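You operate a simulated robot arm through the tools that you are given. There is no shell and no other tool. Be economical: measure what you need, move in short steps, check, and stop when the job is done.

You run a simulated robot arm. Do the job below in one go: nothing can be reset, and whatever is moved stays where it is left.

JOB
Turn the bench air on, drain the filter bowl and set 5 bar.
Fine: shut the yellow vent lever and free the lock bar first, then go in that order; leave the blue drain lever shut. Where these are worked on the way, their far stop is far enough and under half their travel is too little: blue drain lever.

Only the result counts: the job must be done as asked and must still hold three seconds after the hand-in. Knocking over, shifting, dropping, spilling or breaking anything else fails it.

ROBOT AND FRAMES
A 6-joint arm with a two-finger parallel gripper on a trunk, on a base that drives. Base frame: it is fixed to the floor where the robot stands at the start and does not move with it; the origin is under the middle of the robot, x ahead of it, y to its left, z up; the surface under the hand at the start is at about z = 880. Readings come in mm, rad, newtons and seconds.
With the tool pointing down near the work surface it reaches from about 360 to 860 mm from the robot's upright axis, wherever it stands. Its first joint turns from -2.007 to 2.007 rad. Places, roughly: blue drain lever [700, 300, 1100]; filter bowl [800, 300, 1200]; main gauge [800, 100, 1400]; orange lock bar [800, 400, 1200]; red lever [800, 400, 1200]; regulator knob [800, 300, 1300]; yellow lever [800, 0, 1200]. Payload 3.43 kg.
The TCP is the grasp point between the finger pads, 34 mm short of the fingertips. In the tool frame z runs along the fingers and y along their closing line. The gripper opens to 128 mm. The fingers are 24 mm wide and 12 mm thick; the gripper's body (48 by 130 mm) begins 96 mm behind the TCP.
Orientation is that of the tool frame in the base frame, as a unit quaternion [x, y, z, w]. With the fingers straight down and closing along the base's y, the tool's x points along the base's -x, its y along +y and its z along -z.

CONTROLS
- The arm moves only by the tool send_rows. Its argument "motion" is a list of rows, each an object (a shift or turn left out is 0, a gripper value left out holds the last) with "travel": the shift along the tool's x, y, z in cm, a list of three; "rot": the turn, a rotation vector about the tool's x, y, z in rad, a list of three; "jaw": the finger opening in cm, from 0 to 12.8. In form: [{"travel": [dx, dy, dz], "rot": [wx, wy, wz], "jaw": jaw}, ...]. A call has 1 to 10 rows; each row is the pose to reach, as a shift and turn from the pose commanded when the call began, along the tool's axes at that moment. Each row takes 0.2 s and may step no farther than 50 mm and 0.15 rad from the row before; otherwise, or with a gripper value out of range, the whole call is refused. A pose out of reach is approached as far as the arm can. The call stops where the force on the tool passes 40 N (or 10 N more than at its start, if that is more) or the arm is blocked; 0.2 s more then pass. The fingers move at their own pace (about 108 mm/s each) and stop on an object; they squeeze with about 32 N. The grip force told is the motor's: it shows also when the fingers shut on nothing. Time passes only in rows, and 0.2 s behind the last, so rows that repeat a pose let the fingers close. It gives the time, the measured TCP pose, the force on the tool (base axes), the opening and the grip force at its end, in the units of the frame above (readings bear some noise), with the torque about the TCP (base axes, N m) and any sound that the robot's microphone picked up.
- Cameras (640 x 400 px; columns grow to the right, rows downward): "scene" is now at [-6.6, 195.4, 1457.2]; the picture's right is [0.03, -1.00, 0.00], its down [-0.31, -0.01, -0.95] and it looks along [0.95, 0.03, -0.31] (base axes); focal length 285 px, centre (320, 200). "wrist" rides on the gripper at [76, -11, -160] in the tool frame; the picture's right is [0.15, 0.99, 0.00], its down [-0.88, 0.13, -0.46] and it looks along [-0.45, 0.07, 0.89] (tool axes); focal length 234 px, centre (320, 200). There is no depth. A picture from a camera that has moved, and an enlarged one, comes with that camera's place and axes in the base frame and with its lens. The place of the scene camera against the robot may be out by one fixed shift of up to 18 mm in any direction.
- snapshot(camera): a new picture of that camera. The clock stands still meanwhile.
- move_column(by): slides the trunk up (or, below 0, down) by that many mm; the arm and the scene camera ride with it, the base frame stays. It gives what a move gives, with no picture.
- drive_base(legs): drives the robot by 1 to 6 legs, each [ahead, turn to the left] in mm and rad, along the robot's own axes; the way and the turn of a leg run together, so that a leg with both is an arc; at most 1500 mm and 3.142 rad a leg. The arm and the cameras ride along, it lands a little off, and it stops where it bumps. It gives what a move gives.
- pan_tilt(pan, tilt): turns the head with the scene camera to pan (to the left, within 1.798 rad either way) and tilt (down, from -0.506 to 1.204), counted from straight ahead of the robot. It gives what a move gives.
- zoom(camera, box): a new picture of the part [left, top, right, bottom] of that camera's present view, enlarged. The clock stands still meanwhile.
- finish_job(): hands the job in; it is judged then, once.

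Work in short steps. Places have to be worked out from the pictures, the camera data and where the tool is seen: move nearer, look again, correct. Check each grasp and each placing, and mend what went wrong. You have 120 turns and 90 pictures in all, those below and enlarged ones among them. Open the gripper and draw the arm clear of the work before you hand the job in, unless the task says otherwise; then end with one line.

The tools are called after "Call:" as a command line: name --argument value ..., lists and objects as JSON in quotes. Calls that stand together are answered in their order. send_rows: Moves the arm, as the interface text tells. Its arguments: {"type":"object","properties":{"motion":{"type":"array"}},"required":["motion"]} The other tools are called the same way: move_column (by) slides the trunk up or down; drive_base (legs) drives the base; pan_tilt (pan, tilt) turns the head that bears the scene camera; snapshot (camera) takes a picture; zoom (camera, box) takes an enlarged picture of a part of a camera's view; finish_job () hands the job in.

At the start:

```text
clock: 0.0
position: [469.8, -18.5, 999.7]
ee_rot: [0.0, 1.0, 0.0, -0.001]
wrist_force: [-0.4, 0.8, -0.1]
ft_torque: [-0.01, -0.03, 0.0]
gripper_width: 128.0
grip_force: 0.0
trunk travel left (down, up): [-700.0, 90.0]
robot x, y, heading: [-3.1, 0.6, -0.0]
head pan, tilt: [0.026, 0.319]
```

scene: 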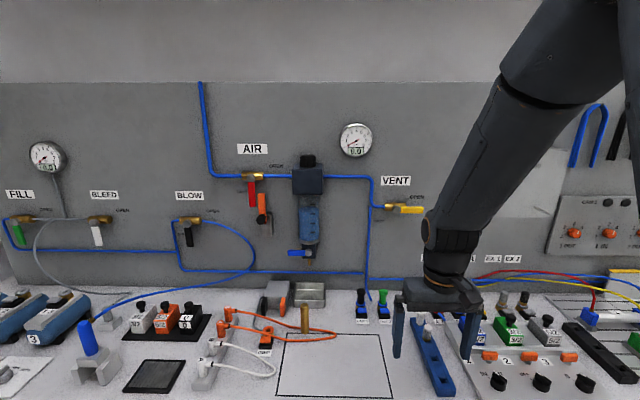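
wrist: 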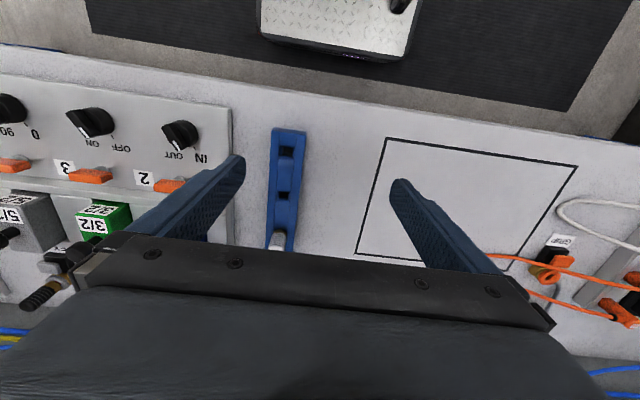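

The panel shows AIR (red lever with orange lock bar), regulator, filter bowl with blue drain, and VENT. I zoom in for detail.

Call:
zoom --camera "scene" --box '[220, 110, 380, 210]'

Call:
zoom --camera "scene" --box '[230, 180, 390, 280]'

Call:
zoom --camera "scene" --box '[330, 150, 450, 225]'

```text
4.00 times, centred on (300, 160) of scene
camera zoom: at [-6.6, 195.4, 1457.2], right [0.03, -1.0, 0.0], down [-0.31, -0.01, -0.95], along [0.95, 0.03, -0.31], focal length 1141 px, centre (400, 360)
```

zoom: 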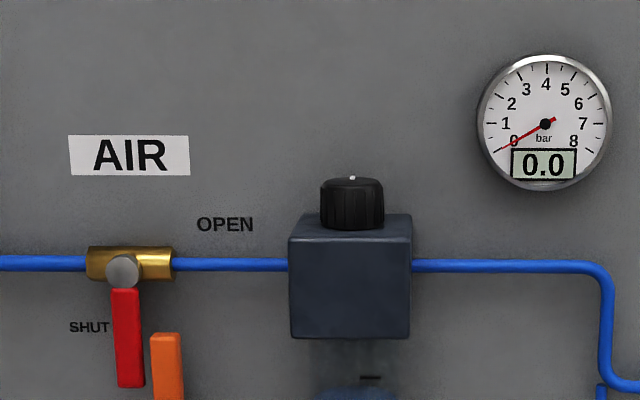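

```text
4.00 times, centred on (310, 230) of scene
camera zoom: at [-6.6, 195.4, 1457.2], right [0.03, -1.0, 0.0], down [-0.31, -0.01, -0.95], along [0.95, 0.03, -0.31], focal length 1141 px, centre (360, 80)
```

zoom: 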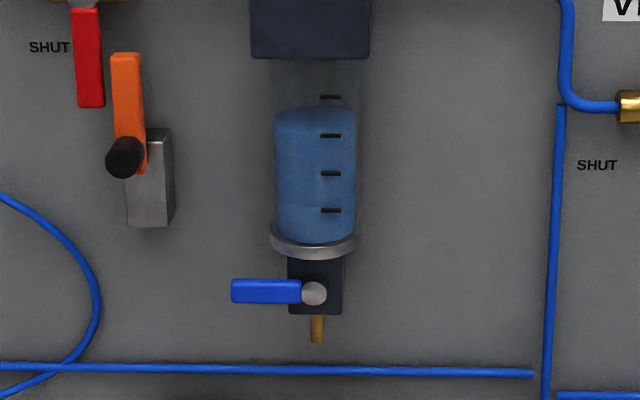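

```text
5.33 times, centred on (390, 188) of scene
camera zoom: at [-6.6, 195.4, 1457.2], right [0.03, -1.0, 0.0], down [-0.31, -0.01, -0.95], along [0.95, 0.03, -0.31], focal length 1521 px, centre (-53, 267)
```

zoom: 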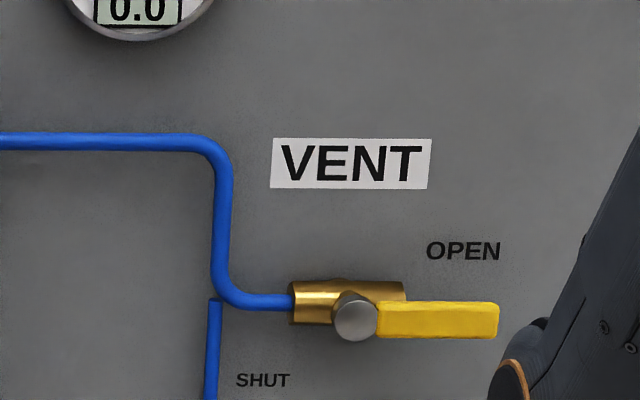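

The yellow lever points right (open); shut is straight down. I raise the arm, close the fingers and start tilting the tool forward.

Call:
send_rows --motion '[{"travel": [0, 0, -5], "jaw": 0}, {"travel": [0, 0, -10]}, {"travel": [0, 0, -15]}, {"travel": [0, 0, -18], "rot": [0, -0.15, 0]}, {"travel": [0, 0, -20], "rot": [0, -0.3, 0]}, {"travel": [0, 0, -20], "rot": [0, -0.45, 0]}, {"travel": [0, 0, -20], "rot": [0, -0.6, 0]}, {"travel": [0, 0, -20], "rot": [0, -0.75, 0]}, {"travel": [0, 0, -20], "rot": [0, -0.9, 0]}, {"travel": [0, 0, -20], "rot": [0, -1.05, 0]}]'

```text
clock: 2.2
position: [482.5, -6.3, 1209.8]
ee_rot: [-0.026, 0.9, 0.016, 0.434]
wrist_force: [-0.4, 0.0, 1.0]
ft_torque: [0.03, 0.11, -0.07]
gripper_width: 0.1
grip_force: 31.8
out of reach, approached as far as the arm can: row 9, 10
trunk travel left (down, up): [-700.0, 90.0]
robot x, y, heading: [2.4, 0.1, 0.001]
head pan, tilt: [0.026, 0.319]
```

Cramped near the trunk; I move ahead 10 cm and finish the tilt.

Call:
send_rows --motion '[{"travel": [-2.5, 0, 3.1]}, {"travel": [-5, 0, 6.2]}, {"travel": [-6.2, 0, 7.8]}]'

```text
clock: 3.0
position: [585.8, -4.1, 1210.0]
ee_rot: [-0.011, 0.9, 0.022, 0.435]
wrist_force: [-0.6, 0.3, 0.0]
ft_torque: [0.0, -0.02, 0.0]
gripper_width: 0.0
grip_force: 32.3
trunk travel left (down, up): [-700.0, 90.0]
robot x, y, heading: [-1.5, 2.1, -0.004]
head pan, tilt: [0.026, 0.319]
```

Call:
send_rows --motion '[{"rot": [0.01, -0.14, -0.003]}, {"rot": [0.02, -0.28, -0.006]}, {"rot": [0.03, -0.42, -0.009]}, {"rot": [0.04, -0.56, -0.013]}, {"rot": [0.0475, -0.67, -0.016]}]'

Call:
snapshot --camera "scene"

Call:
snapshot --camera "wrist"

```text
clock: 4.2
position: [583.4, -57.7, 1224.9]
ee_rot: [-0.008, 0.709, 0.019, 0.705]
wrist_force: [0.2, -0.1, 0.6]
ft_torque: [0.02, 0.06, 0.04]
gripper_width: 0.0
grip_force: 32.3
out of reach, approached as far as the arm can: row 1, 2, 3, 4, 5
trunk travel left (down, up): [-700.0, 90.0]
robot x, y, heading: [0.9, -1.1, -0.003]
head pan, tilt: [0.026, 0.319]
```

```text
84 pictures are left
camera scene: at [-7.0, 195.3, 1457.2], right [0.03, -1.0, 0.0], down [-0.31, -0.01, -0.95], along [0.95, 0.03, -0.31], focal length 285 px, centre (320, 200)
```

scene: 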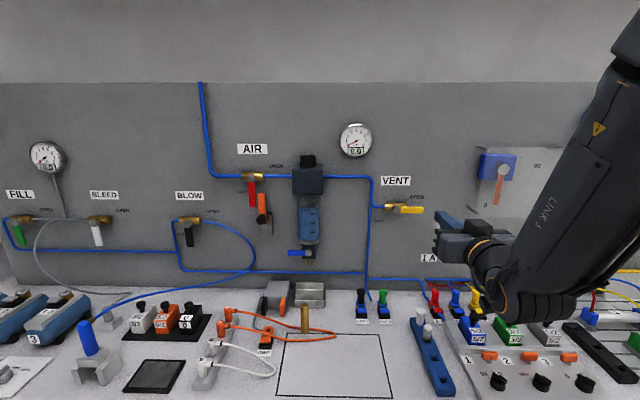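

```text
83 pictures are left
camera wrist: at [422.9, -74.1, 1151.2], right [-0.04, 0.99, -0.13], down [-0.46, 0.1, 0.89], along [0.89, 0.09, 0.45], focal length 234 px, centre (320, 200)
```

wrist: 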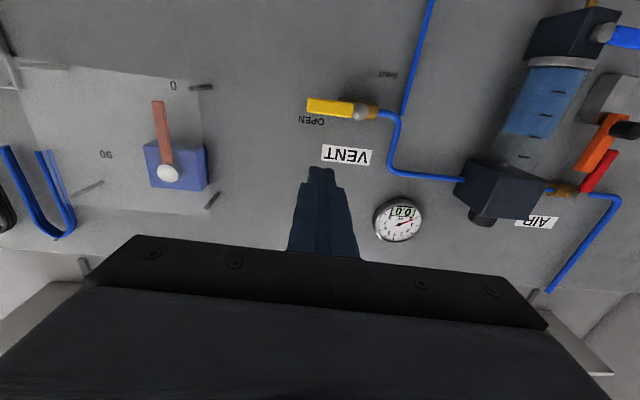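

Triangulating from both cameras: vent pivot ≈ (756, 4, 1180), lever tip at y≈-71, lever face x≈763. I go to stand above the lever, well short of it.

Call:
send_rows --motion '[{"travel": [0, 0.5, 4]}, {"travel": [0.4, 1, 8]}, {"travel": [0.4, 1.7, 10]}]'

Call:
snapshot --camera "scene"

Call:
snapshot --camera "wrist"

```text
clock: 5.0
position: [676.8, -74.8, 1226.3]
ee_rot: [-0.016, 0.708, 0.011, 0.706]
wrist_force: [-0.7, 0.8, 0.7]
ft_torque: [0.01, 0.0, -0.04]
gripper_width: 0.2
grip_force: 31.8
out of reach, approached as far as the arm can: row 1, 2, 3
trunk travel left (down, up): [-700.0, 90.0]
robot x, y, heading: [-1.0, 0.4, -0.002]
head pan, tilt: [0.026, 0.319]
```

```text
82 pictures are left
camera scene: at [-7.0, 195.4, 1457.2], right [0.03, -1.0, 0.0], down [-0.31, -0.01, -0.95], along [0.95, 0.03, -0.31], focal length 285 px, centre (320, 200)
```

scene: 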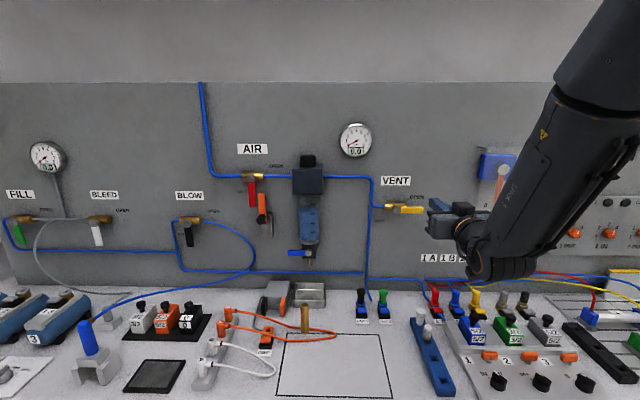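

```text
81 pictures are left
camera wrist: at [517.2, -93.0, 1152.0], right [-0.04, 0.99, -0.15], down [-0.46, 0.12, 0.88], along [0.89, 0.1, 0.45], focal length 234 px, centre (320, 200)
```

wrist: 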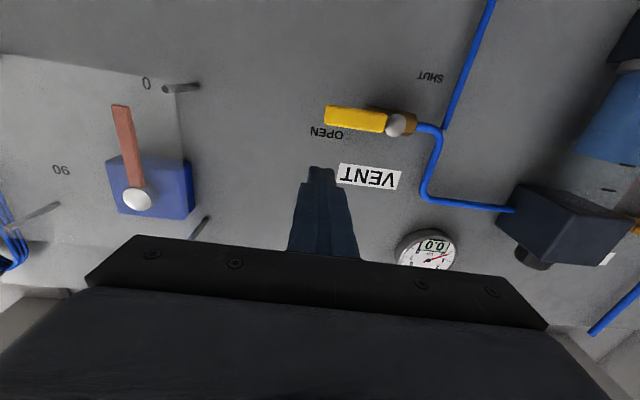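

The arm is against a limit (folded wrist). Lowering the trunk should unfold it: I back off a little, then lower by 120 mm and lift the hand to compensate.

Call:
send_rows --motion '[{"travel": [-3, 0, -3]}, {"travel": [-6, 0, -4]}]'

Call:
move_column --by -120

Call:
send_rows --motion '[{"travel": [-3, 0.5, 0]}, {"travel": [-6, 1, 0]}]'

```text
clock: 5.6
position: [635.7, -80.9, 1287.4]
ee_rot: [-0.001, 0.707, 0.001, 0.707]
wrist_force: [1.1, 0.0, -0.7]
ft_torque: [0.03, -0.02, 0.01]
gripper_width: 0.0
grip_force: 32.1
out of reach, approached as far as the arm can: row 1
trunk travel left (down, up): [-700.0, 90.0]
robot x, y, heading: [-3.7, 5.1, 0.0]
head pan, tilt: [0.026, 0.319]
```

```text
clock: 7.1
position: [638.0, -77.8, 1164.3]
ee_rot: [0.0, 0.706, 0.001, 0.708]
wrist_force: [0.3, 0.6, -1.0]
ft_torque: [0.0, 0.03, 0.0]
gripper_width: 0.0
grip_force: 31.9
trunk travel left (down, up): [-580.0, 210.0]
robot x, y, heading: [-0.6, -1.7, 0.005]
head pan, tilt: [0.026, 0.319]
```

```text
clock: 7.7
position: [638.0, -67.2, 1224.1]
ee_rot: [0.0, 0.707, 0.0, 0.707]
wrist_force: [0.5, -0.4, -0.7]
ft_torque: [0.0, -0.05, 0.05]
gripper_width: 0.1
grip_force: 31.6
trunk travel left (down, up): [-580.0, 210.0]
robot x, y, heading: [2.9, -0.1, 0.001]
head pan, tilt: [0.026, 0.319]
```

That works precisely now. I lower another 130 mm and come back up to z=1217, y=-41.

Call:
move_column --by -130

Call:
send_rows --motion '[{"travel": [-4, 0.6, 0]}, {"travel": [-8, 1.3, 0]}, {"travel": [-12.3, 2.0, 2]}, {"travel": [-12.3, 2.6, 6]}]'

Call:
snapshot --camera "scene"

Call:
snapshot --camera "wrist"

```text
clock: 9.3
position: [636.8, -68.5, 1093.8]
ee_rot: [0.001, 0.706, 0.0, 0.708]
wrist_force: [0.9, 0.5, 0.4]
ft_torque: [0.0, 0.01, 0.02]
gripper_width: 0.1
grip_force: 32.4
trunk travel left (down, up): [-450.0, 340.0]
robot x, y, heading: [-1.4, -1.6, 0.007]
head pan, tilt: [0.026, 0.319]
```

```text
clock: 10.3
position: [699.8, -40.8, 1215.4]
ee_rot: [-0.002, 0.707, 0.002, 0.707]
wrist_force: [0.6, 0.2, -0.4]
ft_torque: [0.03, 0.04, -0.04]
gripper_width: 0.1
grip_force: 32.1
trunk travel left (down, up): [-450.0, 340.0]
robot x, y, heading: [1.2, -3.2, -0.001]
head pan, tilt: [0.026, 0.319]
```

```text
80 pictures are left
camera scene: at [62.5, 195.4, 1207.2], right [0.03, -1.0, 0.0], down [-0.31, -0.01, -0.95], along [0.95, 0.03, -0.31], focal length 285 px, centre (320, 200)
```

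scene: 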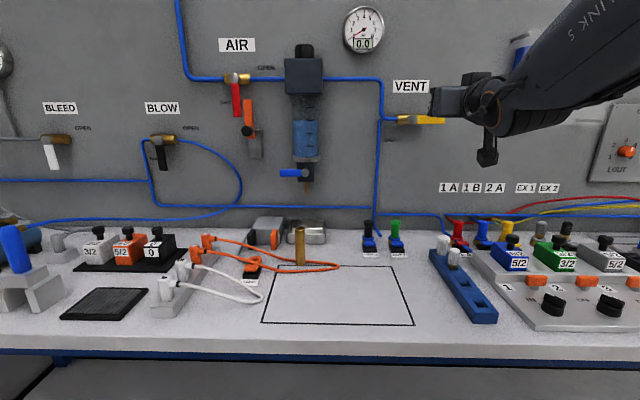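

```text
79 pictures are left
camera wrist: at [539.8, -52.7, 1141.4], right [0.0, 0.99, -0.14], down [-0.46, 0.13, 0.88], along [0.89, 0.07, 0.45], focal length 234 px, centre (320, 200)
```

wrist: 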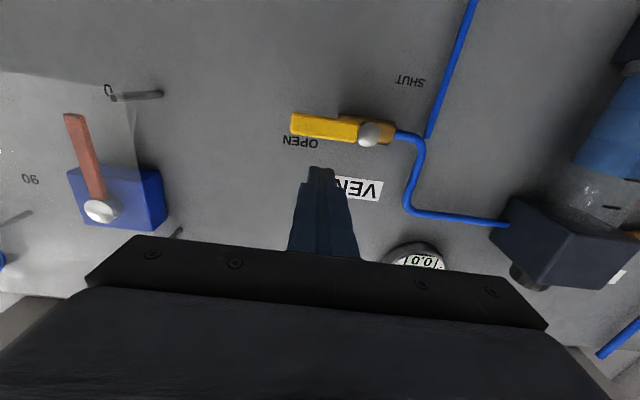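

Pivot ≈ (762, 3, 1178), lever tip y≈-73. I advance over the lever so the fingertips are at x≈775.

Call:
send_rows --motion '[{"travel": [0, 0, 2]}, {"travel": [0, 0, 3]}, {"travel": [0, 0, 4.1]}]'

Call:
snapshot --camera "wrist"

Call:
zoom --camera "scene" --box '[360, 60, 520, 160]'

```text
clock: 11.1
position: [739.4, -43.2, 1217.0]
ee_rot: [-0.002, 0.707, 0.003, 0.707]
wrist_force: [-0.5, -0.5, 0.6]
ft_torque: [0.01, 0.03, 0.0]
gripper_width: 0.0
grip_force: 32.1
trunk travel left (down, up): [-450.0, 340.0]
robot x, y, heading: [2.8, 0.9, 0.0]
head pan, tilt: [0.026, 0.319]
```

```text
78 pictures are left
camera wrist: at [579.1, -54.8, 1142.1], right [-0.01, 0.99, -0.14], down [-0.46, 0.13, 0.88], along [0.89, 0.07, 0.45], focal length 234 px, centre (320, 200)
```

wrist: 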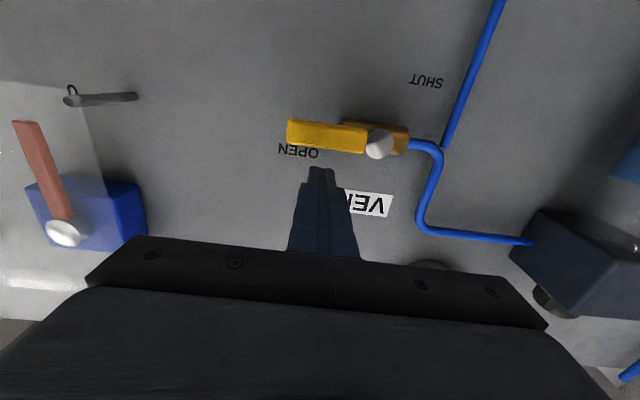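

```text
4.00 times, centred on (440, 110) of scene
camera zoom: at [62.8, 195.4, 1207.2], right [0.03, -1.0, 0.0], down [-0.31, -0.01, -0.95], along [0.95, 0.03, -0.31], focal length 1141 px, centre (-160, 560)
```

zoom: 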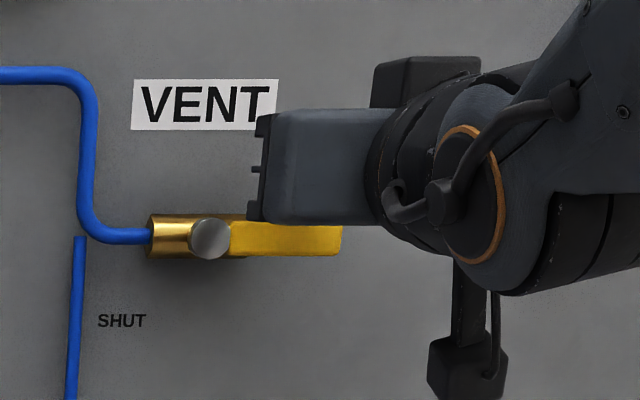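

Clear so far. I now sweep the fingers along the arc down to push the yellow lever to straight down.

Call:
send_rows --motion '[{"travel": [0.9, 0.0, 0]}, {"travel": [1.7, 0.0, 0]}, {"travel": [2.7, -0.2, 0]}, {"travel": [3.6, -0.4, 0]}, {"travel": [4.5, -0.4, 0]}, {"travel": [5.3, -0.35, 0]}, {"travel": [6.3, 0.2, 0]}, {"travel": [7.2, 0.85, 0]}, {"travel": [8.0, 1.6, 0]}, {"travel": [8.4, 2.5, 0]}]'

Call:
zoom --camera "scene" --box '[360, 80, 520, 180]'

Call:
snapshot --camera "wrist"

```text
clock: 13.3
position: [737.2, -53.1, 1144.9]
ee_rot: [-0.007, 0.708, 0.008, 0.706]
wrist_force: [1.2, 0.3, 0.2]
ft_torque: [0.01, 0.02, 0.03]
gripper_width: 0.0
grip_force: 31.8
out of reach, approached as far as the arm can: row 2, 3, 4, 5, 6, 7, 8, 9, 10
trunk travel left (down, up): [-450.0, 340.0]
robot x, y, heading: [3.5, 2.1, 0.0]
head pan, tilt: [0.026, 0.319]
```

```text
4.00 times, centred on (440, 130) of scene
camera zoom: at [62.9, 195.4, 1207.2], right [0.03, -1.0, 0.0], down [-0.31, -0.01, -0.95], along [0.95, 0.03, -0.31], focal length 1141 px, centre (-160, 480)
```

zoom: 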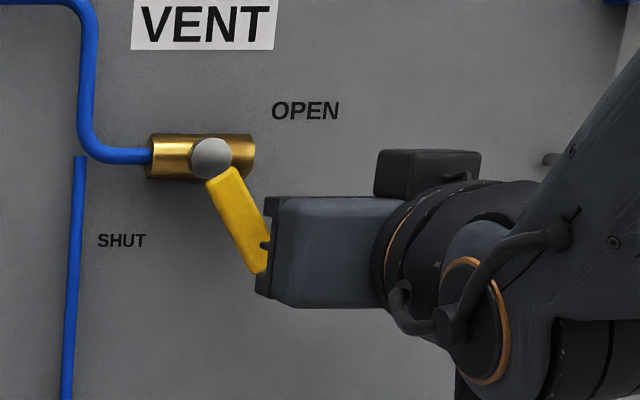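

```text
75 pictures are left
camera wrist: at [576.2, -66.3, 1070.9], right [-0.02, 0.99, -0.14], down [-0.46, 0.12, 0.88], along [0.89, 0.08, 0.45], focal length 234 px, centre (320, 200)
```

wrist: 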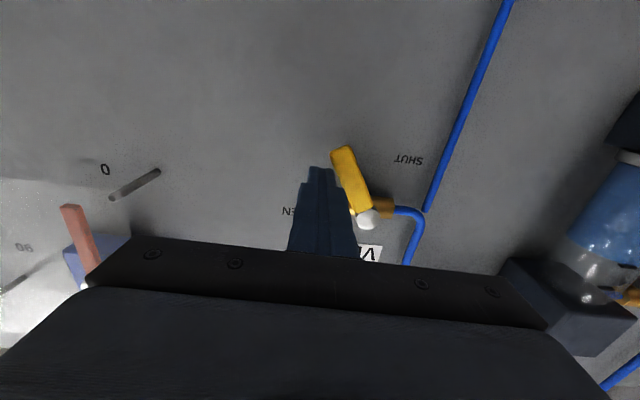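

The lever is ~60° over, but the arm hit its limit again. I back off, lower the trunk another 130 mm and come back.

Call:
send_rows --motion '[{"travel": [0, -0.5, -3]}, {"travel": [-4, -1, -7]}, {"travel": [-8, -1, -7]}]'

Call:
move_column --by -130

Call:
send_rows --motion '[{"travel": [-2, 0, 0]}, {"travel": [-4, 0, 0]}]'

```text
refused: row 2 steps farther than a row can; nothing moved
```

```text
clock: 14.6
position: [740.2, -55.6, 1036.2]
ee_rot: [-0.005, 0.702, 0.004, 0.712]
wrist_force: [-0.3, 1.1, 0.2]
ft_torque: [0.01, 0.05, 0.01]
gripper_width: 0.2
grip_force: 32.4
trunk travel left (down, up): [-331.0, 459.0]
robot x, y, heading: [3.1, 1.9, 0.004]
head pan, tilt: [0.026, 0.319]
stopped: the force on the tool passed its limit at 56 N (the readings are from after the stop); the commanded pose is now the measured one
```

```text
clock: 15.2
position: [740.2, -56.1, 1077.1]
ee_rot: [-0.004, 0.702, 0.003, 0.712]
wrist_force: [0.2, 0.8, 0.0]
ft_torque: [0.01, 0.01, 0.01]
gripper_width: 0.1
grip_force: 32.2
trunk travel left (down, up): [-331.0, 459.0]
robot x, y, heading: [-2.3, 1.3, 0.001]
head pan, tilt: [0.026, 0.319]
```

My first row was refused, yet the trunk went down and something was touched. I look at what happened.

Call:
snapshot --camera "scene"

Call:
snapshot --camera "wrist"

```text
74 pictures are left
camera scene: at [96.0, 195.4, 1088.2], right [0.03, -1.0, 0.0], down [-0.31, -0.01, -0.95], along [0.95, 0.03, -0.31], focal length 285 px, centre (320, 200)
```

scene: 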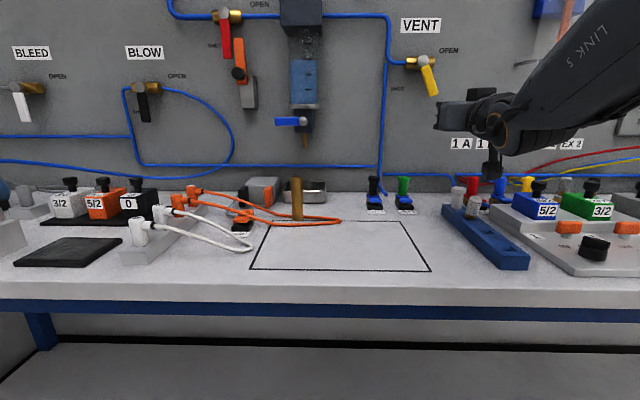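

```text
73 pictures are left
camera wrist: at [580.9, -68.7, 999.5], right [-0.01, 0.99, -0.15], down [-0.47, 0.13, 0.87], along [0.88, 0.08, 0.46], focal length 234 px, centre (320, 200)
```

wrist: 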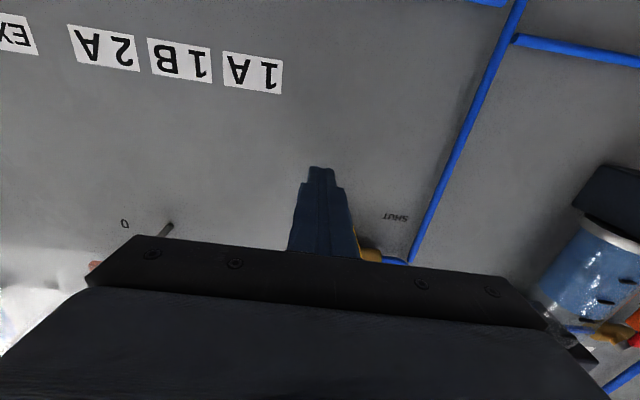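

Call:
zoom --camera "scene" --box '[420, 130, 580, 230]'

```text
4.00 times, centred on (500, 180) of scene
camera zoom: at [96.0, 195.4, 1088.2], right [0.03, -1.0, 0.0], down [-0.31, -0.01, -0.95], along [0.95, 0.03, -0.31], focal length 1141 px, centre (-400, 280)
```

zoom: 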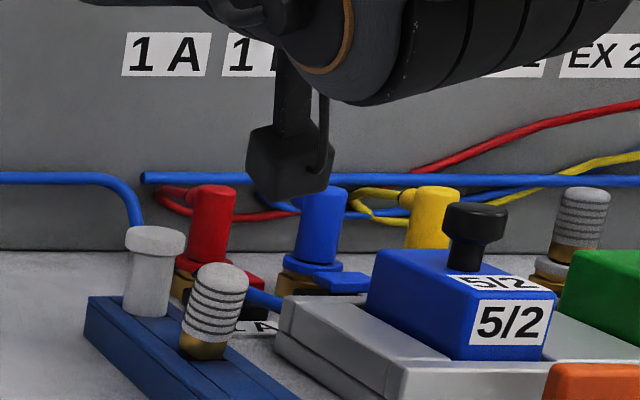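

The camera mount evidently pressed on the fitting in the blue rack; it still stands in it. I'll keep the hand high from now on. Next: up beside the lever to z≈1137, then push to +y.

Call:
send_rows --motion '[{"travel": [-2, -0.3, 0]}, {"travel": [-4, -0.6, 0]}, {"travel": [-6, -0.6, 0]}, {"travel": [-6, 1, 0]}, {"travel": [-6, 2, 0]}, {"travel": [-6, 2.8, 0]}, {"travel": [-6, 3.4, 0]}, {"travel": [-6, 3.9, 0]}]'

Call:
snapshot --camera "scene"

```text
clock: 17.0
position: [737.4, -24.5, 1136.5]
ee_rot: [-0.006, 0.703, 0.005, 0.711]
wrist_force: [-0.5, -0.5, -0.5]
ft_torque: [-0.04, 0.01, 0.0]
gripper_width: 0.1
grip_force: 31.8
out of reach, approached as far as the arm can: row 8
trunk travel left (down, up): [-331.0, 459.0]
robot x, y, heading: [-0.6, 2.7, 0.0]
head pan, tilt: [0.026, 0.319]
```

```text
71 pictures are left
camera scene: at [96.0, 195.4, 1088.2], right [0.03, -1.0, 0.0], down [-0.31, -0.01, -0.95], along [0.95, 0.03, -0.31], focal length 285 px, centre (320, 200)
```

scene: 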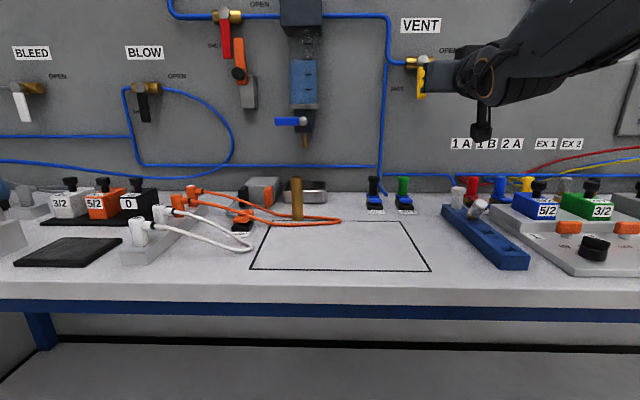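

Call:
zoom --camera "scene" --box '[430, 160, 526, 220]'

Call:
zoom --camera "scene" --box '[370, 40, 498, 120]'

```text
6.67 times, centred on (478, 190) of scene
camera zoom: at [96.0, 195.4, 1088.2], right [0.03, -1.0, 0.0], down [-0.31, -0.01, -0.95], along [0.95, 0.03, -0.31], focal length 1901 px, centre (-733, 267)
```

zoom: 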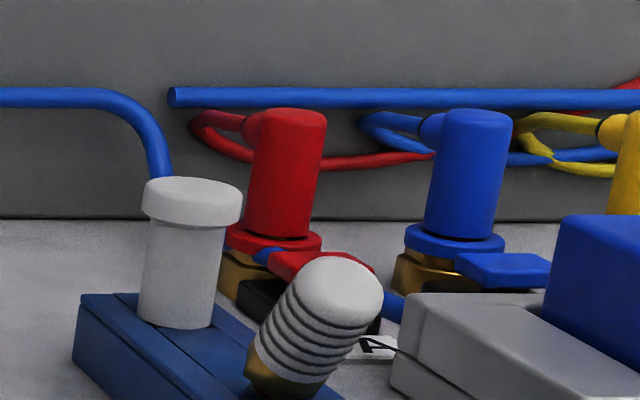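

```text
5.00 times, centred on (434, 80) of scene
camera zoom: at [96.0, 195.4, 1088.2], right [0.03, -1.0, 0.0], down [-0.31, -0.01, -0.95], along [0.95, 0.03, -0.31], focal length 1426 px, centre (-250, 800)
```

zoom: 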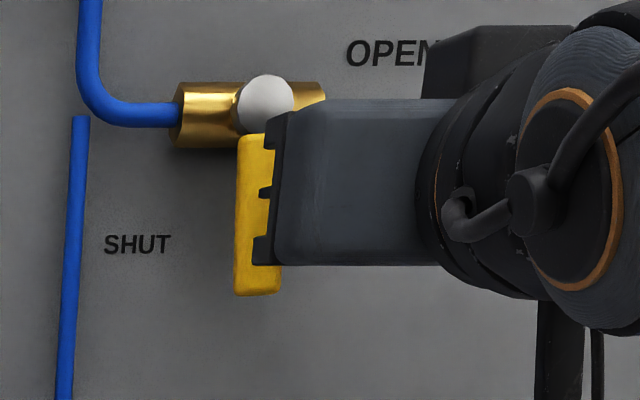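

The yellow lever is nearly straight down (a few degrees short). The silencer in the blue rack leans, which I must mend later. I nudge the lever a little further from slightly higher, where the reach is better.

Call:
send_rows --motion '[{"travel": [-1.5, 0, 0]}, {"travel": [-1.5, 0.5, 0]}, {"travel": [-1.5, 1.0, 0]}, {"travel": [-1.5, 1.0, 0]}]'

Call:
zoom --camera "scene" --box '[370, 40, 498, 120]'

Call:
zoom --camera "scene" --box '[430, 160, 526, 220]'

```text
clock: 18.0
position: [734.9, -20.4, 1154.5]
ee_rot: [-0.006, 0.703, 0.005, 0.711]
wrist_force: [-0.1, -4.2, -2.9]
ft_torque: [-0.04, 0.14, -0.13]
gripper_width: 0.0
grip_force: 31.8
out of reach, approached as far as the arm can: row 3, 4
trunk travel left (down, up): [-331.0, 459.0]
robot x, y, heading: [2.3, -1.9, -0.007]
head pan, tilt: [0.026, 0.319]
```

```text
5.00 times, centred on (434, 80) of scene
camera zoom: at [96.2, 195.1, 1088.2], right [0.03, -1.0, 0.0], down [-0.31, -0.01, -0.95], along [0.95, 0.02, -0.31], focal length 1426 px, centre (-250, 800)
```

zoom: 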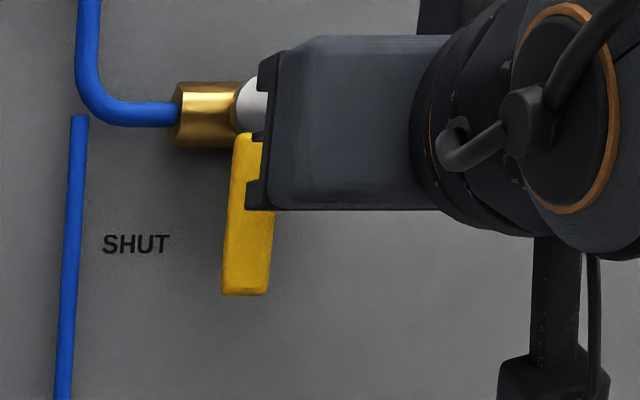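

```text
6.67 times, centred on (478, 190) of scene
camera zoom: at [96.2, 195.1, 1088.2], right [0.03, -1.0, 0.0], down [-0.31, -0.01, -0.95], along [0.95, 0.02, -0.31], focal length 1901 px, centre (-733, 267)
```

zoom: 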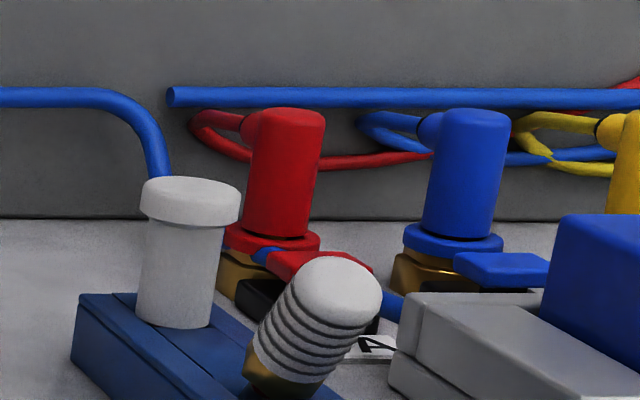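

Yellow is fully down. I back off to get a view of the leaning silencer, to mend it first.

Call:
send_rows --motion '[{"travel": [0, -2, 0]}, {"travel": [0, -3, -4]}, {"travel": [-2, -3, -8]}, {"travel": [-5, -3, -11]}]'

Call:
move_column --by 240

Call:
pan_tilt --pan -0.4 --tilt 0.6

Call:
snapshot --camera "scene"

```text
clock: 19.0
position: [699.7, -75.7, 1197.3]
ee_rot: [-0.004, 0.702, 0.003, 0.712]
wrist_force: [1.0, 0.4, -0.2]
ft_torque: [0.02, -0.03, 0.03]
gripper_width: 0.0
grip_force: 32.2
out of reach, approached as far as the arm can: row 3, 4
trunk travel left (down, up): [-331.0, 459.0]
robot x, y, heading: [-0.2, 0.4, -0.0]
head pan, tilt: [0.026, 0.319]
```

```text
clock: 21.5
position: [697.8, -70.8, 1434.2]
ee_rot: [-0.004, 0.702, 0.003, 0.712]
wrist_force: [0.0, -0.8, -0.8]
ft_torque: [0.02, 0.02, 0.02]
gripper_width: 0.0
grip_force: 32.7
trunk travel left (down, up): [-571.0, 219.0]
robot x, y, heading: [0.1, -1.4, -0.002]
head pan, tilt: [0.026, 0.319]
```

```text
clock: 22.4
position: [698.3, -71.4, 1434.8]
ee_rot: [-0.003, 0.702, 0.003, 0.712]
wrist_force: [0.6, 0.9, -0.5]
ft_torque: [-0.01, 0.04, -0.01]
gripper_width: 0.1
grip_force: 32.2
trunk travel left (down, up): [-571.0, 219.0]
robot x, y, heading: [1.8, 1.1, -0.001]
head pan, tilt: [-0.4, 0.6]
```

```text
66 pictures are left
camera scene: at [17.4, 158.6, 1302.5], right [-0.39, -0.92, 0.0], down [-0.52, 0.22, -0.83], along [0.76, -0.32, -0.56], focal length 285 px, centre (320, 200)
```

scene: 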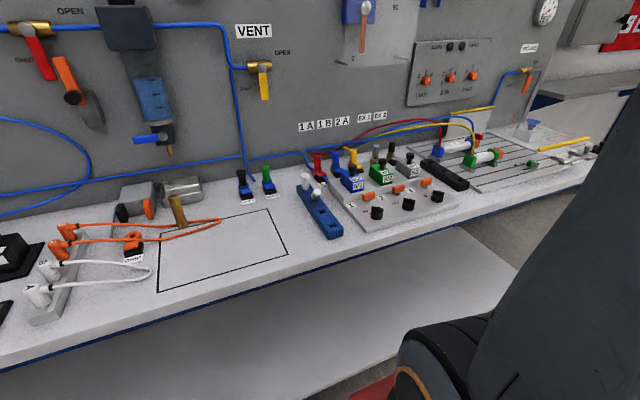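

Call:
zoom --camera "scene" --box '[270, 140, 398, 260]'

```text
3.33 times, centred on (334, 200) of scene
camera zoom: at [17.4, 158.6, 1302.5], right [-0.39, -0.92, 0.0], down [-0.52, 0.22, -0.83], along [0.76, -0.32, -0.56], focal length 951 px, centre (273, 200)
```

zoom: 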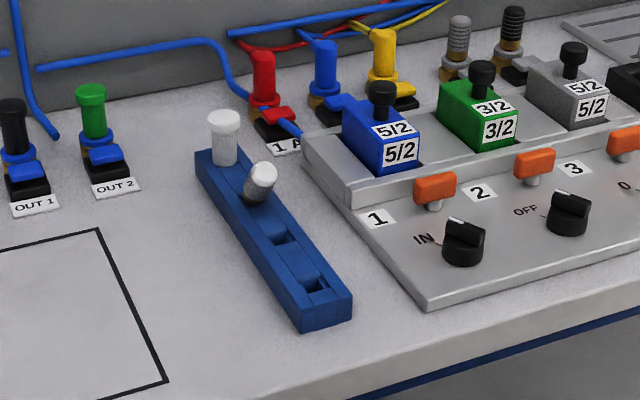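

The silencer has tipped in its slot, leaning toward -x. I'll stand it up by gripping it from above (fingers closing along y) and shifting its top; first I turn the tool down, high above the bench, fingers opening.

Call:
send_rows --motion '[{"travel": [0, 0, -1], "rot": [0, 0.15, 0], "jaw": 7}, {"travel": [0, 0, -2], "rot": [0, 0.3, 0]}, {"travel": [0, 0, -3], "rot": [0, 0.45, 0]}, {"travel": [0, 0, -5], "rot": [0, 0.6, 0]}, {"travel": [0, 0, -7], "rot": [0, 0.75, 0]}, {"travel": [0, 0, -9], "rot": [0, 0.9, 0]}, {"travel": [0, 0, -11], "rot": [0, 1.05, 0]}, {"travel": [0, 0, -13], "rot": [0, 1.2, 0]}, {"travel": [0, 0, -14], "rot": [0, 1.35, 0]}, {"travel": [0, 0, -14.5], "rot": [0, 1.49, 0]}]'

```text
clock: 24.6
position: [551.5, -71.2, 1433.6]
ee_rot: [-0.004, 0.999, 0.001, 0.047]
wrist_force: [-0.8, 0.7, 0.0]
ft_torque: [0.01, -0.08, -0.01]
gripper_width: 69.7
grip_force: 0.0
trunk travel left (down, up): [-571.0, 219.0]
robot x, y, heading: [-4.4, 0.8, -0.001]
head pan, tilt: [-0.4, 0.6]
```

Call:
send_rows --motion '[{"travel": [0.4, 0.2, 4.5], "rot": [0, 0.09, 0]}, {"travel": [0.85, 0.4, 9], "rot": [0, 0.09, 0]}, {"travel": [1.3, 0.6, 13.5], "rot": [0, 0.09, 0]}, {"travel": [1.7, 0.8, 18], "rot": [0, 0.09, 0]}, {"travel": [2.1, 1.0, 22.5], "rot": [0, 0.09, 0]}, {"travel": [2.5, 1.1, 27], "rot": [0, 0.09, 0]}, {"travel": [2.9, 1.1, 31], "rot": [0, 0.09, 0]}, {"travel": [3.3, 1.1, 34.8], "rot": [0, 0.09, 0]}]'

Call:
snapshot --camera "wrist"

Call:
snapshot --camera "scene"

```text
clock: 26.4
position: [552.9, -61.0, 1082.4]
ee_rot: [-0.005, 1.0, 0.001, 0.003]
wrist_force: [-0.5, -0.7, 0.7]
ft_torque: [0.02, 0.0, -0.03]
gripper_width: 69.8
grip_force: 0.0
trunk travel left (down, up): [-571.0, 219.0]
robot x, y, heading: [-3.2, 2.4, -0.001]
head pan, tilt: [-0.4, 0.6]
```

```text
64 pictures are left
camera wrist: at [476.3, -72.7, 1243.0], right [-0.16, 0.99, 0.0], down [0.88, 0.14, 0.46], along [0.46, 0.07, -0.89], focal length 234 px, centre (320, 200)
```

wrist: 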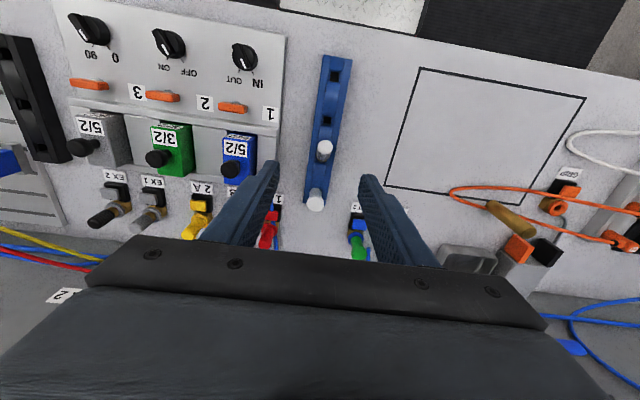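

```text
63 pictures are left
camera scene: at [17.0, 158.5, 1302.5], right [-0.39, -0.92, 0.0], down [-0.52, 0.22, -0.83], along [0.76, -0.32, -0.56], focal length 285 px, centre (320, 200)
```

scene: 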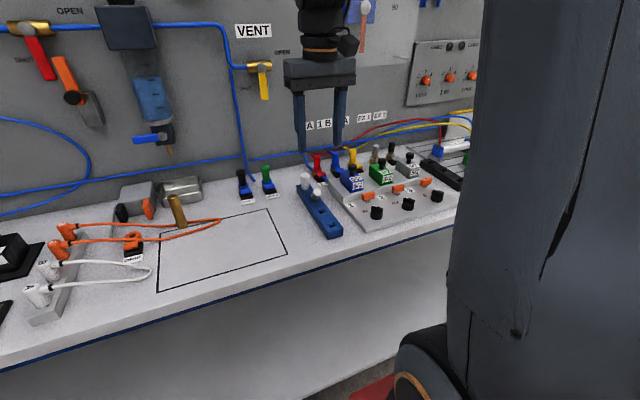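

Call:
zoom --camera "wrist" --box '[272, 110, 368, 220]'

```text
3.64 times, centred on (320, 165) of wrist
camera zoom: at [476.3, -72.7, 1243.0], right [-0.16, 0.99, 0.0], down [0.88, 0.14, 0.46], along [0.46, 0.07, -0.89], focal length 852 px, centre (320, 327)
```

zoom: 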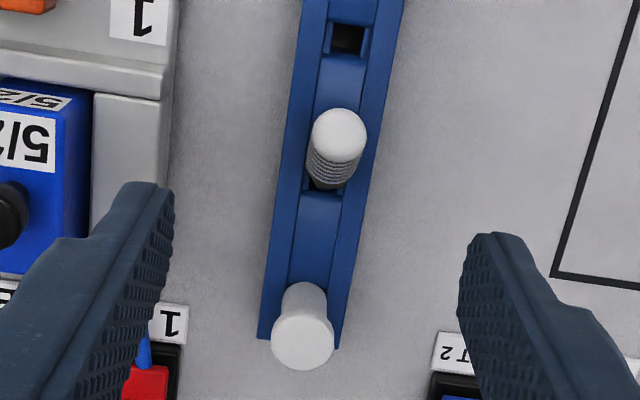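

Clear view: the silencer's base sits in its slot ≈(587,-53,905), its top leans to ≈(556,-54,938). I tilt the tool part-way along the lean and go down to just above it.

Call:
send_rows --motion '[{"travel": [0, 0.3, 3], "rot": [0, -0.13, 0], "jaw": 5.5}, {"travel": [0.5, 0.7, 6], "rot": [0, -0.26, 0]}, {"travel": [1.0, 0.7, 8.5], "rot": [0, -0.4, 0]}, {"travel": [1.0, 0.7, 9], "rot": [0, -0.4, 0]}]'

Call:
zoom --camera "wrist" --box '[240, 110, 400, 210]'

Call:
zoom --camera "scene" --box '[240, 110, 400, 260]'

```text
clock: 27.4
position: [543.4, -53.2, 992.5]
ee_rot: [-0.006, 0.979, 0.0, 0.202]
wrist_force: [-0.4, 0.5, -0.3]
ft_torque: [-0.01, -0.01, 0.01]
gripper_width: 55.1
grip_force: 0.2
trunk travel left (down, up): [-571.0, 219.0]
robot x, y, heading: [2.2, 1.7, 0.001]
head pan, tilt: [-0.4, 0.6]
```

```text
4.00 times, centred on (320, 160) of wrist
camera zoom: at [409.1, -64.2, 1110.3], right [-0.14, 0.99, -0.06], down [0.63, 0.14, 0.77], along [0.77, 0.07, -0.64], focal length 937 px, centre (320, 360)
```

zoom: 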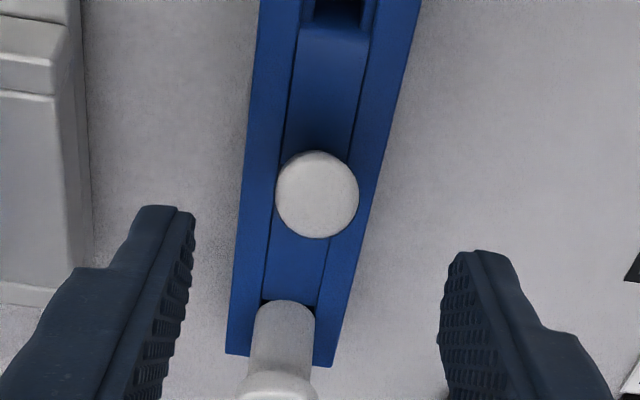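

```text
2.67 times, centred on (320, 185) of scene
camera zoom: at [17.3, 158.5, 1302.5], right [-0.39, -0.92, 0.0], down [-0.52, 0.22, -0.83], along [0.76, -0.32, -0.56], focal length 760 px, centre (320, 240)
```

zoom: 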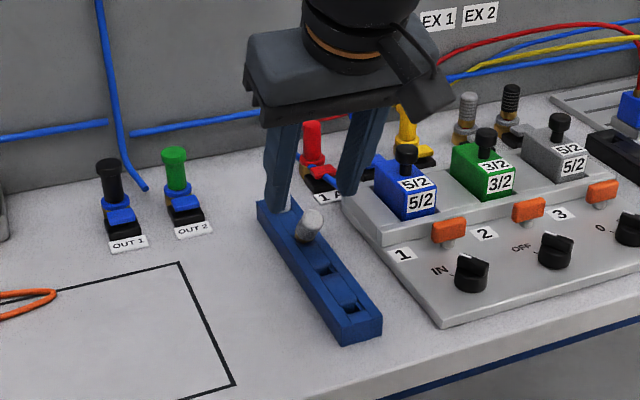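

The silencer axis is seen end-on (≈40° lean), top at (556,-55,937). I descend so the fingertips straddle its upper part, then close.

Call:
send_rows --motion '[{"travel": [0.3, -0.15, 2.2]}, {"travel": [0.6, -0.15, 4.2]}, {"travel": [0.6, -0.15, 4.2], "jaw": 1.5}, {"travel": [0.6, -0.15, 4.2]}, {"travel": [0.6, -0.15, 4.2]}]'

Call:
zoom --camera "wrist" --box '[240, 110, 400, 210]'

Call:
zoom --camera "scene" --box '[240, 130, 400, 250]'

```text
clock: 28.6
position: [554.6, -53.9, 953.7]
ee_rot: [-0.005, 0.98, 0.001, 0.201]
wrist_force: [0.1, -0.7, 0.0]
ft_torque: [-0.04, 0.01, 0.01]
gripper_width: 18.0
grip_force: 32.5
trunk travel left (down, up): [-571.0, 219.0]
robot x, y, heading: [1.4, -1.6, 0.005]
head pan, tilt: [-0.4, 0.6]
```

```text
4.00 times, centred on (320, 160) of wrist
camera zoom: at [421.0, -66.1, 1069.5], right [-0.14, 0.99, -0.06], down [0.63, 0.14, 0.77], along [0.76, 0.07, -0.64], focal length 937 px, centre (320, 360)
```

zoom: 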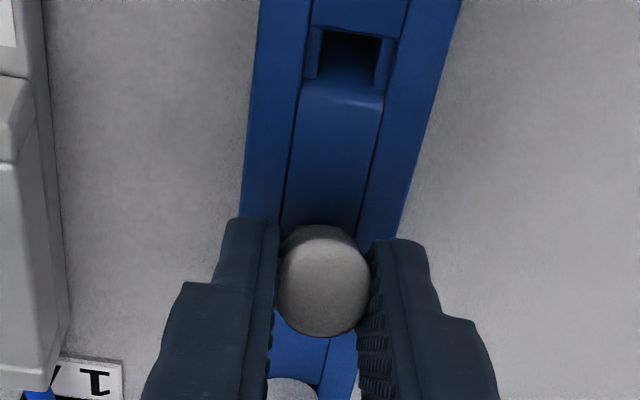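

```text
3.33 times, centred on (320, 190) of scene
camera zoom: at [17.3, 158.5, 1302.5], right [-0.39, -0.92, 0.0], down [-0.52, 0.22, -0.83], along [0.76, -0.32, -0.56], focal length 951 px, centre (320, 233)
```

zoom: 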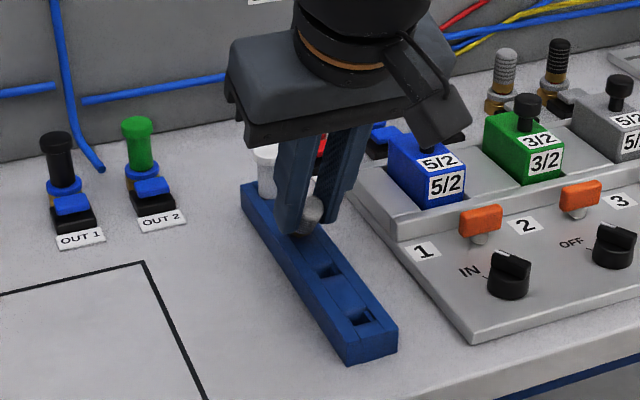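

Gripped (18 mm). I swing it upright about its base by about 0.7 rad.

Call:
send_rows --motion '[{"travel": [-0.69, 0, -0.05], "rot": [0, 0.117, 0]}, {"travel": [-1.37, 0, -0.03], "rot": [0, 0.233, 0]}, {"travel": [-2.05, 0, 0.08], "rot": [0, 0.35, 0]}, {"travel": [-2.72, 0, 0.27], "rot": [0, 0.467, 0]}, {"travel": [-3.36, 0, 0.53], "rot": [0, 0.583, 0]}, {"travel": [-3.96, 0, 0.87], "rot": [0, 0.7, 0]}]'

Call:
snapshot --camera "wrist"

Call:
zoom --camera "scene" --box '[240, 130, 400, 250]'

```text
clock: 30.0
position: [594.3, -54.1, 959.4]
ee_rot: [-0.005, 0.989, -0.002, -0.147]
wrist_force: [2.6, -1.1, -0.8]
ft_torque: [-0.02, -0.19, 0.0]
gripper_width: 18.0
grip_force: 32.4
trunk travel left (down, up): [-571.0, 219.0]
robot x, y, heading: [2.5, -0.9, -0.0]
head pan, tilt: [-0.4, 0.6]
```

```text
57 pictures are left
camera wrist: at [567.5, -64.3, 1134.8], right [-0.15, 0.99, 0.04], down [0.97, 0.14, 0.18], along [0.17, 0.07, -0.98], focal length 234 px, centre (320, 200)
```

wrist: 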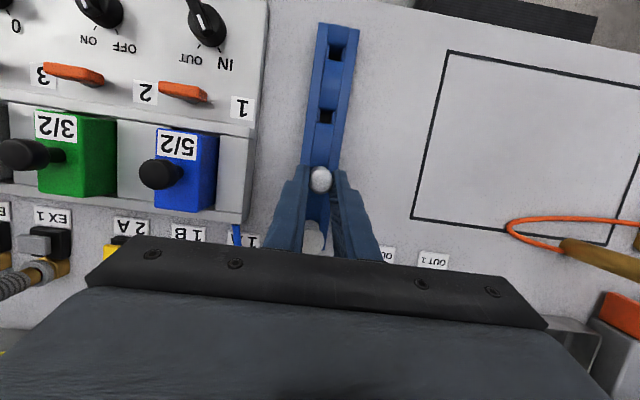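

```text
3.33 times, centred on (320, 190) of scene
camera zoom: at [17.0, 158.5, 1302.5], right [-0.39, -0.92, 0.0], down [-0.52, 0.22, -0.83], along [0.76, -0.32, -0.56], focal length 951 px, centre (320, 233)
```

zoom: 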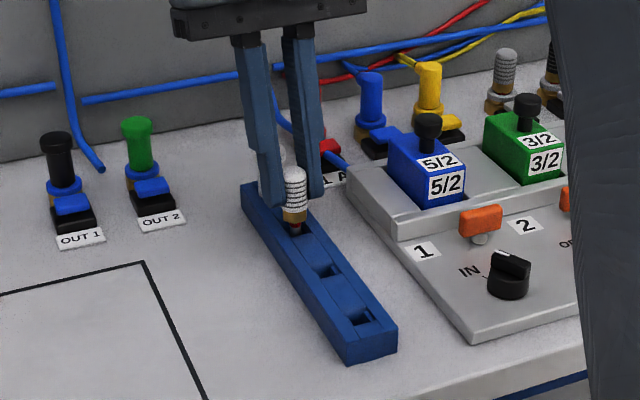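

Call:
zoom --camera "scene" --box '[292, 165, 340, 201]'

Call:
zoom --camera "wrist" --box '[280, 130, 360, 180]'

```text
11.11 times, centred on (316, 183) of scene
camera zoom: at [17.0, 158.5, 1302.5], right [-0.39, -0.92, 0.0], down [-0.52, 0.22, -0.83], along [0.76, -0.32, -0.56], focal length 3168 px, centre (364, 389)
```

zoom: 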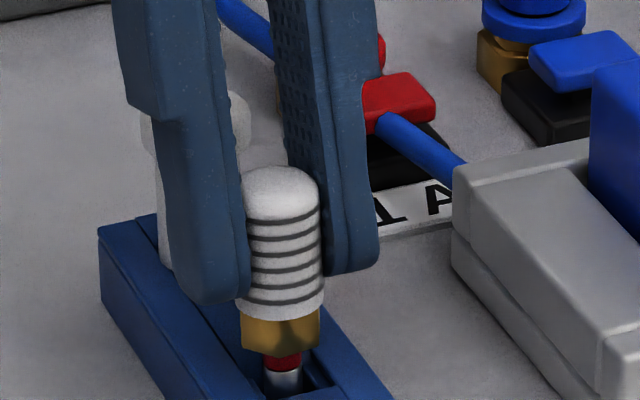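

```text
8.00 times, centred on (320, 155) of wrist
camera zoom: at [567.5, -64.3, 1134.8], right [-0.15, 0.99, 0.04], down [0.97, 0.14, 0.18], along [0.17, 0.07, -0.98], focal length 1873 px, centre (320, 560)
```

zoom: 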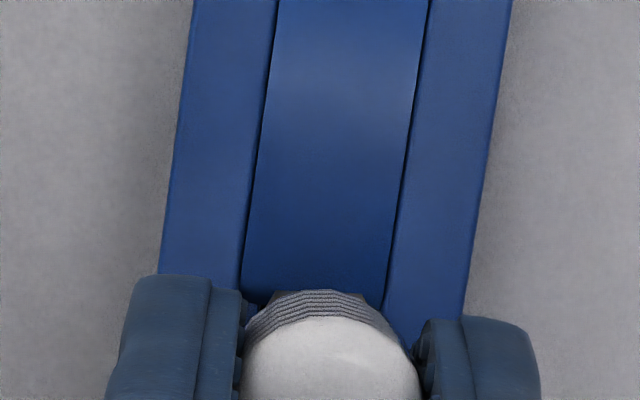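

Upright, but standing about a centimetre high out of its slot. I lower it straight down in small steps until it seats.

Call:
send_rows --motion '[{"travel": [-0.09, 0, 0.29]}, {"travel": [-0.17, 0, 0.57]}, {"travel": [-0.23, 0, 0.77]}]'

Call:
zoom --camera "scene" --box '[292, 165, 340, 201]'

```text
clock: 30.8
position: [595.2, -52.3, 950.8]
ee_rot: [-0.005, 0.989, -0.001, -0.147]
wrist_force: [0.0, 0.3, -1.1]
ft_torque: [0.02, -0.01, 0.03]
gripper_width: 18.2
grip_force: 32.3
trunk travel left (down, up): [-571.0, 219.0]
robot x, y, heading: [-0.4, -2.3, 0.003]
head pan, tilt: [-0.4, 0.6]
```

```text
11.11 times, centred on (316, 183) of scene
camera zoom: at [17.3, 158.5, 1302.5], right [-0.39, -0.92, 0.0], down [-0.52, 0.22, -0.83], along [0.76, -0.32, -0.56], focal length 3168 px, centre (364, 389)
```

zoom: 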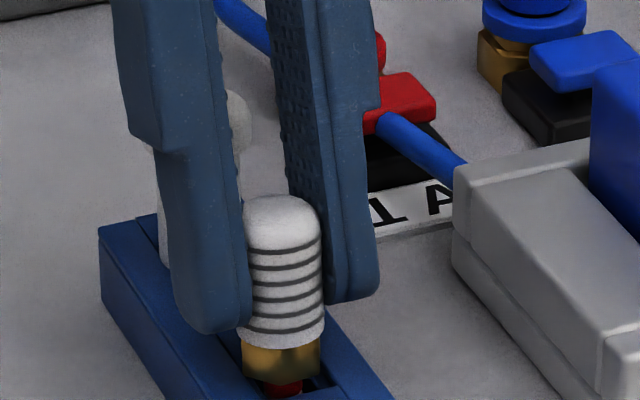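

Call:
send_rows --motion '[{"travel": [-0.06, 0, 0.19]}, {"travel": [-0.12, 0, 0.38]}, {"travel": [-0.17, 0, 0.57]}, {"travel": [-0.23, 0, 0.77]}]'

Call:
zoom --camera "scene" --box '[292, 170, 340, 206]'

```text
clock: 31.8
position: [594.0, -54.8, 945.4]
ee_rot: [-0.005, 0.989, -0.001, -0.146]
wrist_force: [2.5, 2.0, 24.2]
ft_torque: [0.1, -0.07, -0.06]
gripper_width: 18.7
grip_force: 32.2
trunk travel left (down, up): [-571.0, 219.0]
robot x, y, heading: [-0.1, -1.1, 0.004]
head pan, tilt: [-0.4, 0.6]
```

```text
11.11 times, centred on (316, 188) of scene
camera zoom: at [16.7, 158.6, 1302.6], right [-0.39, -0.92, 0.0], down [-0.52, 0.22, -0.83], along [0.76, -0.32, -0.56], focal length 3168 px, centre (364, 333)
```

zoom: 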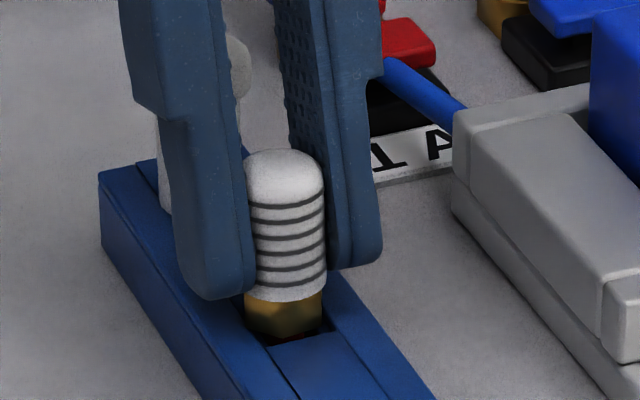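

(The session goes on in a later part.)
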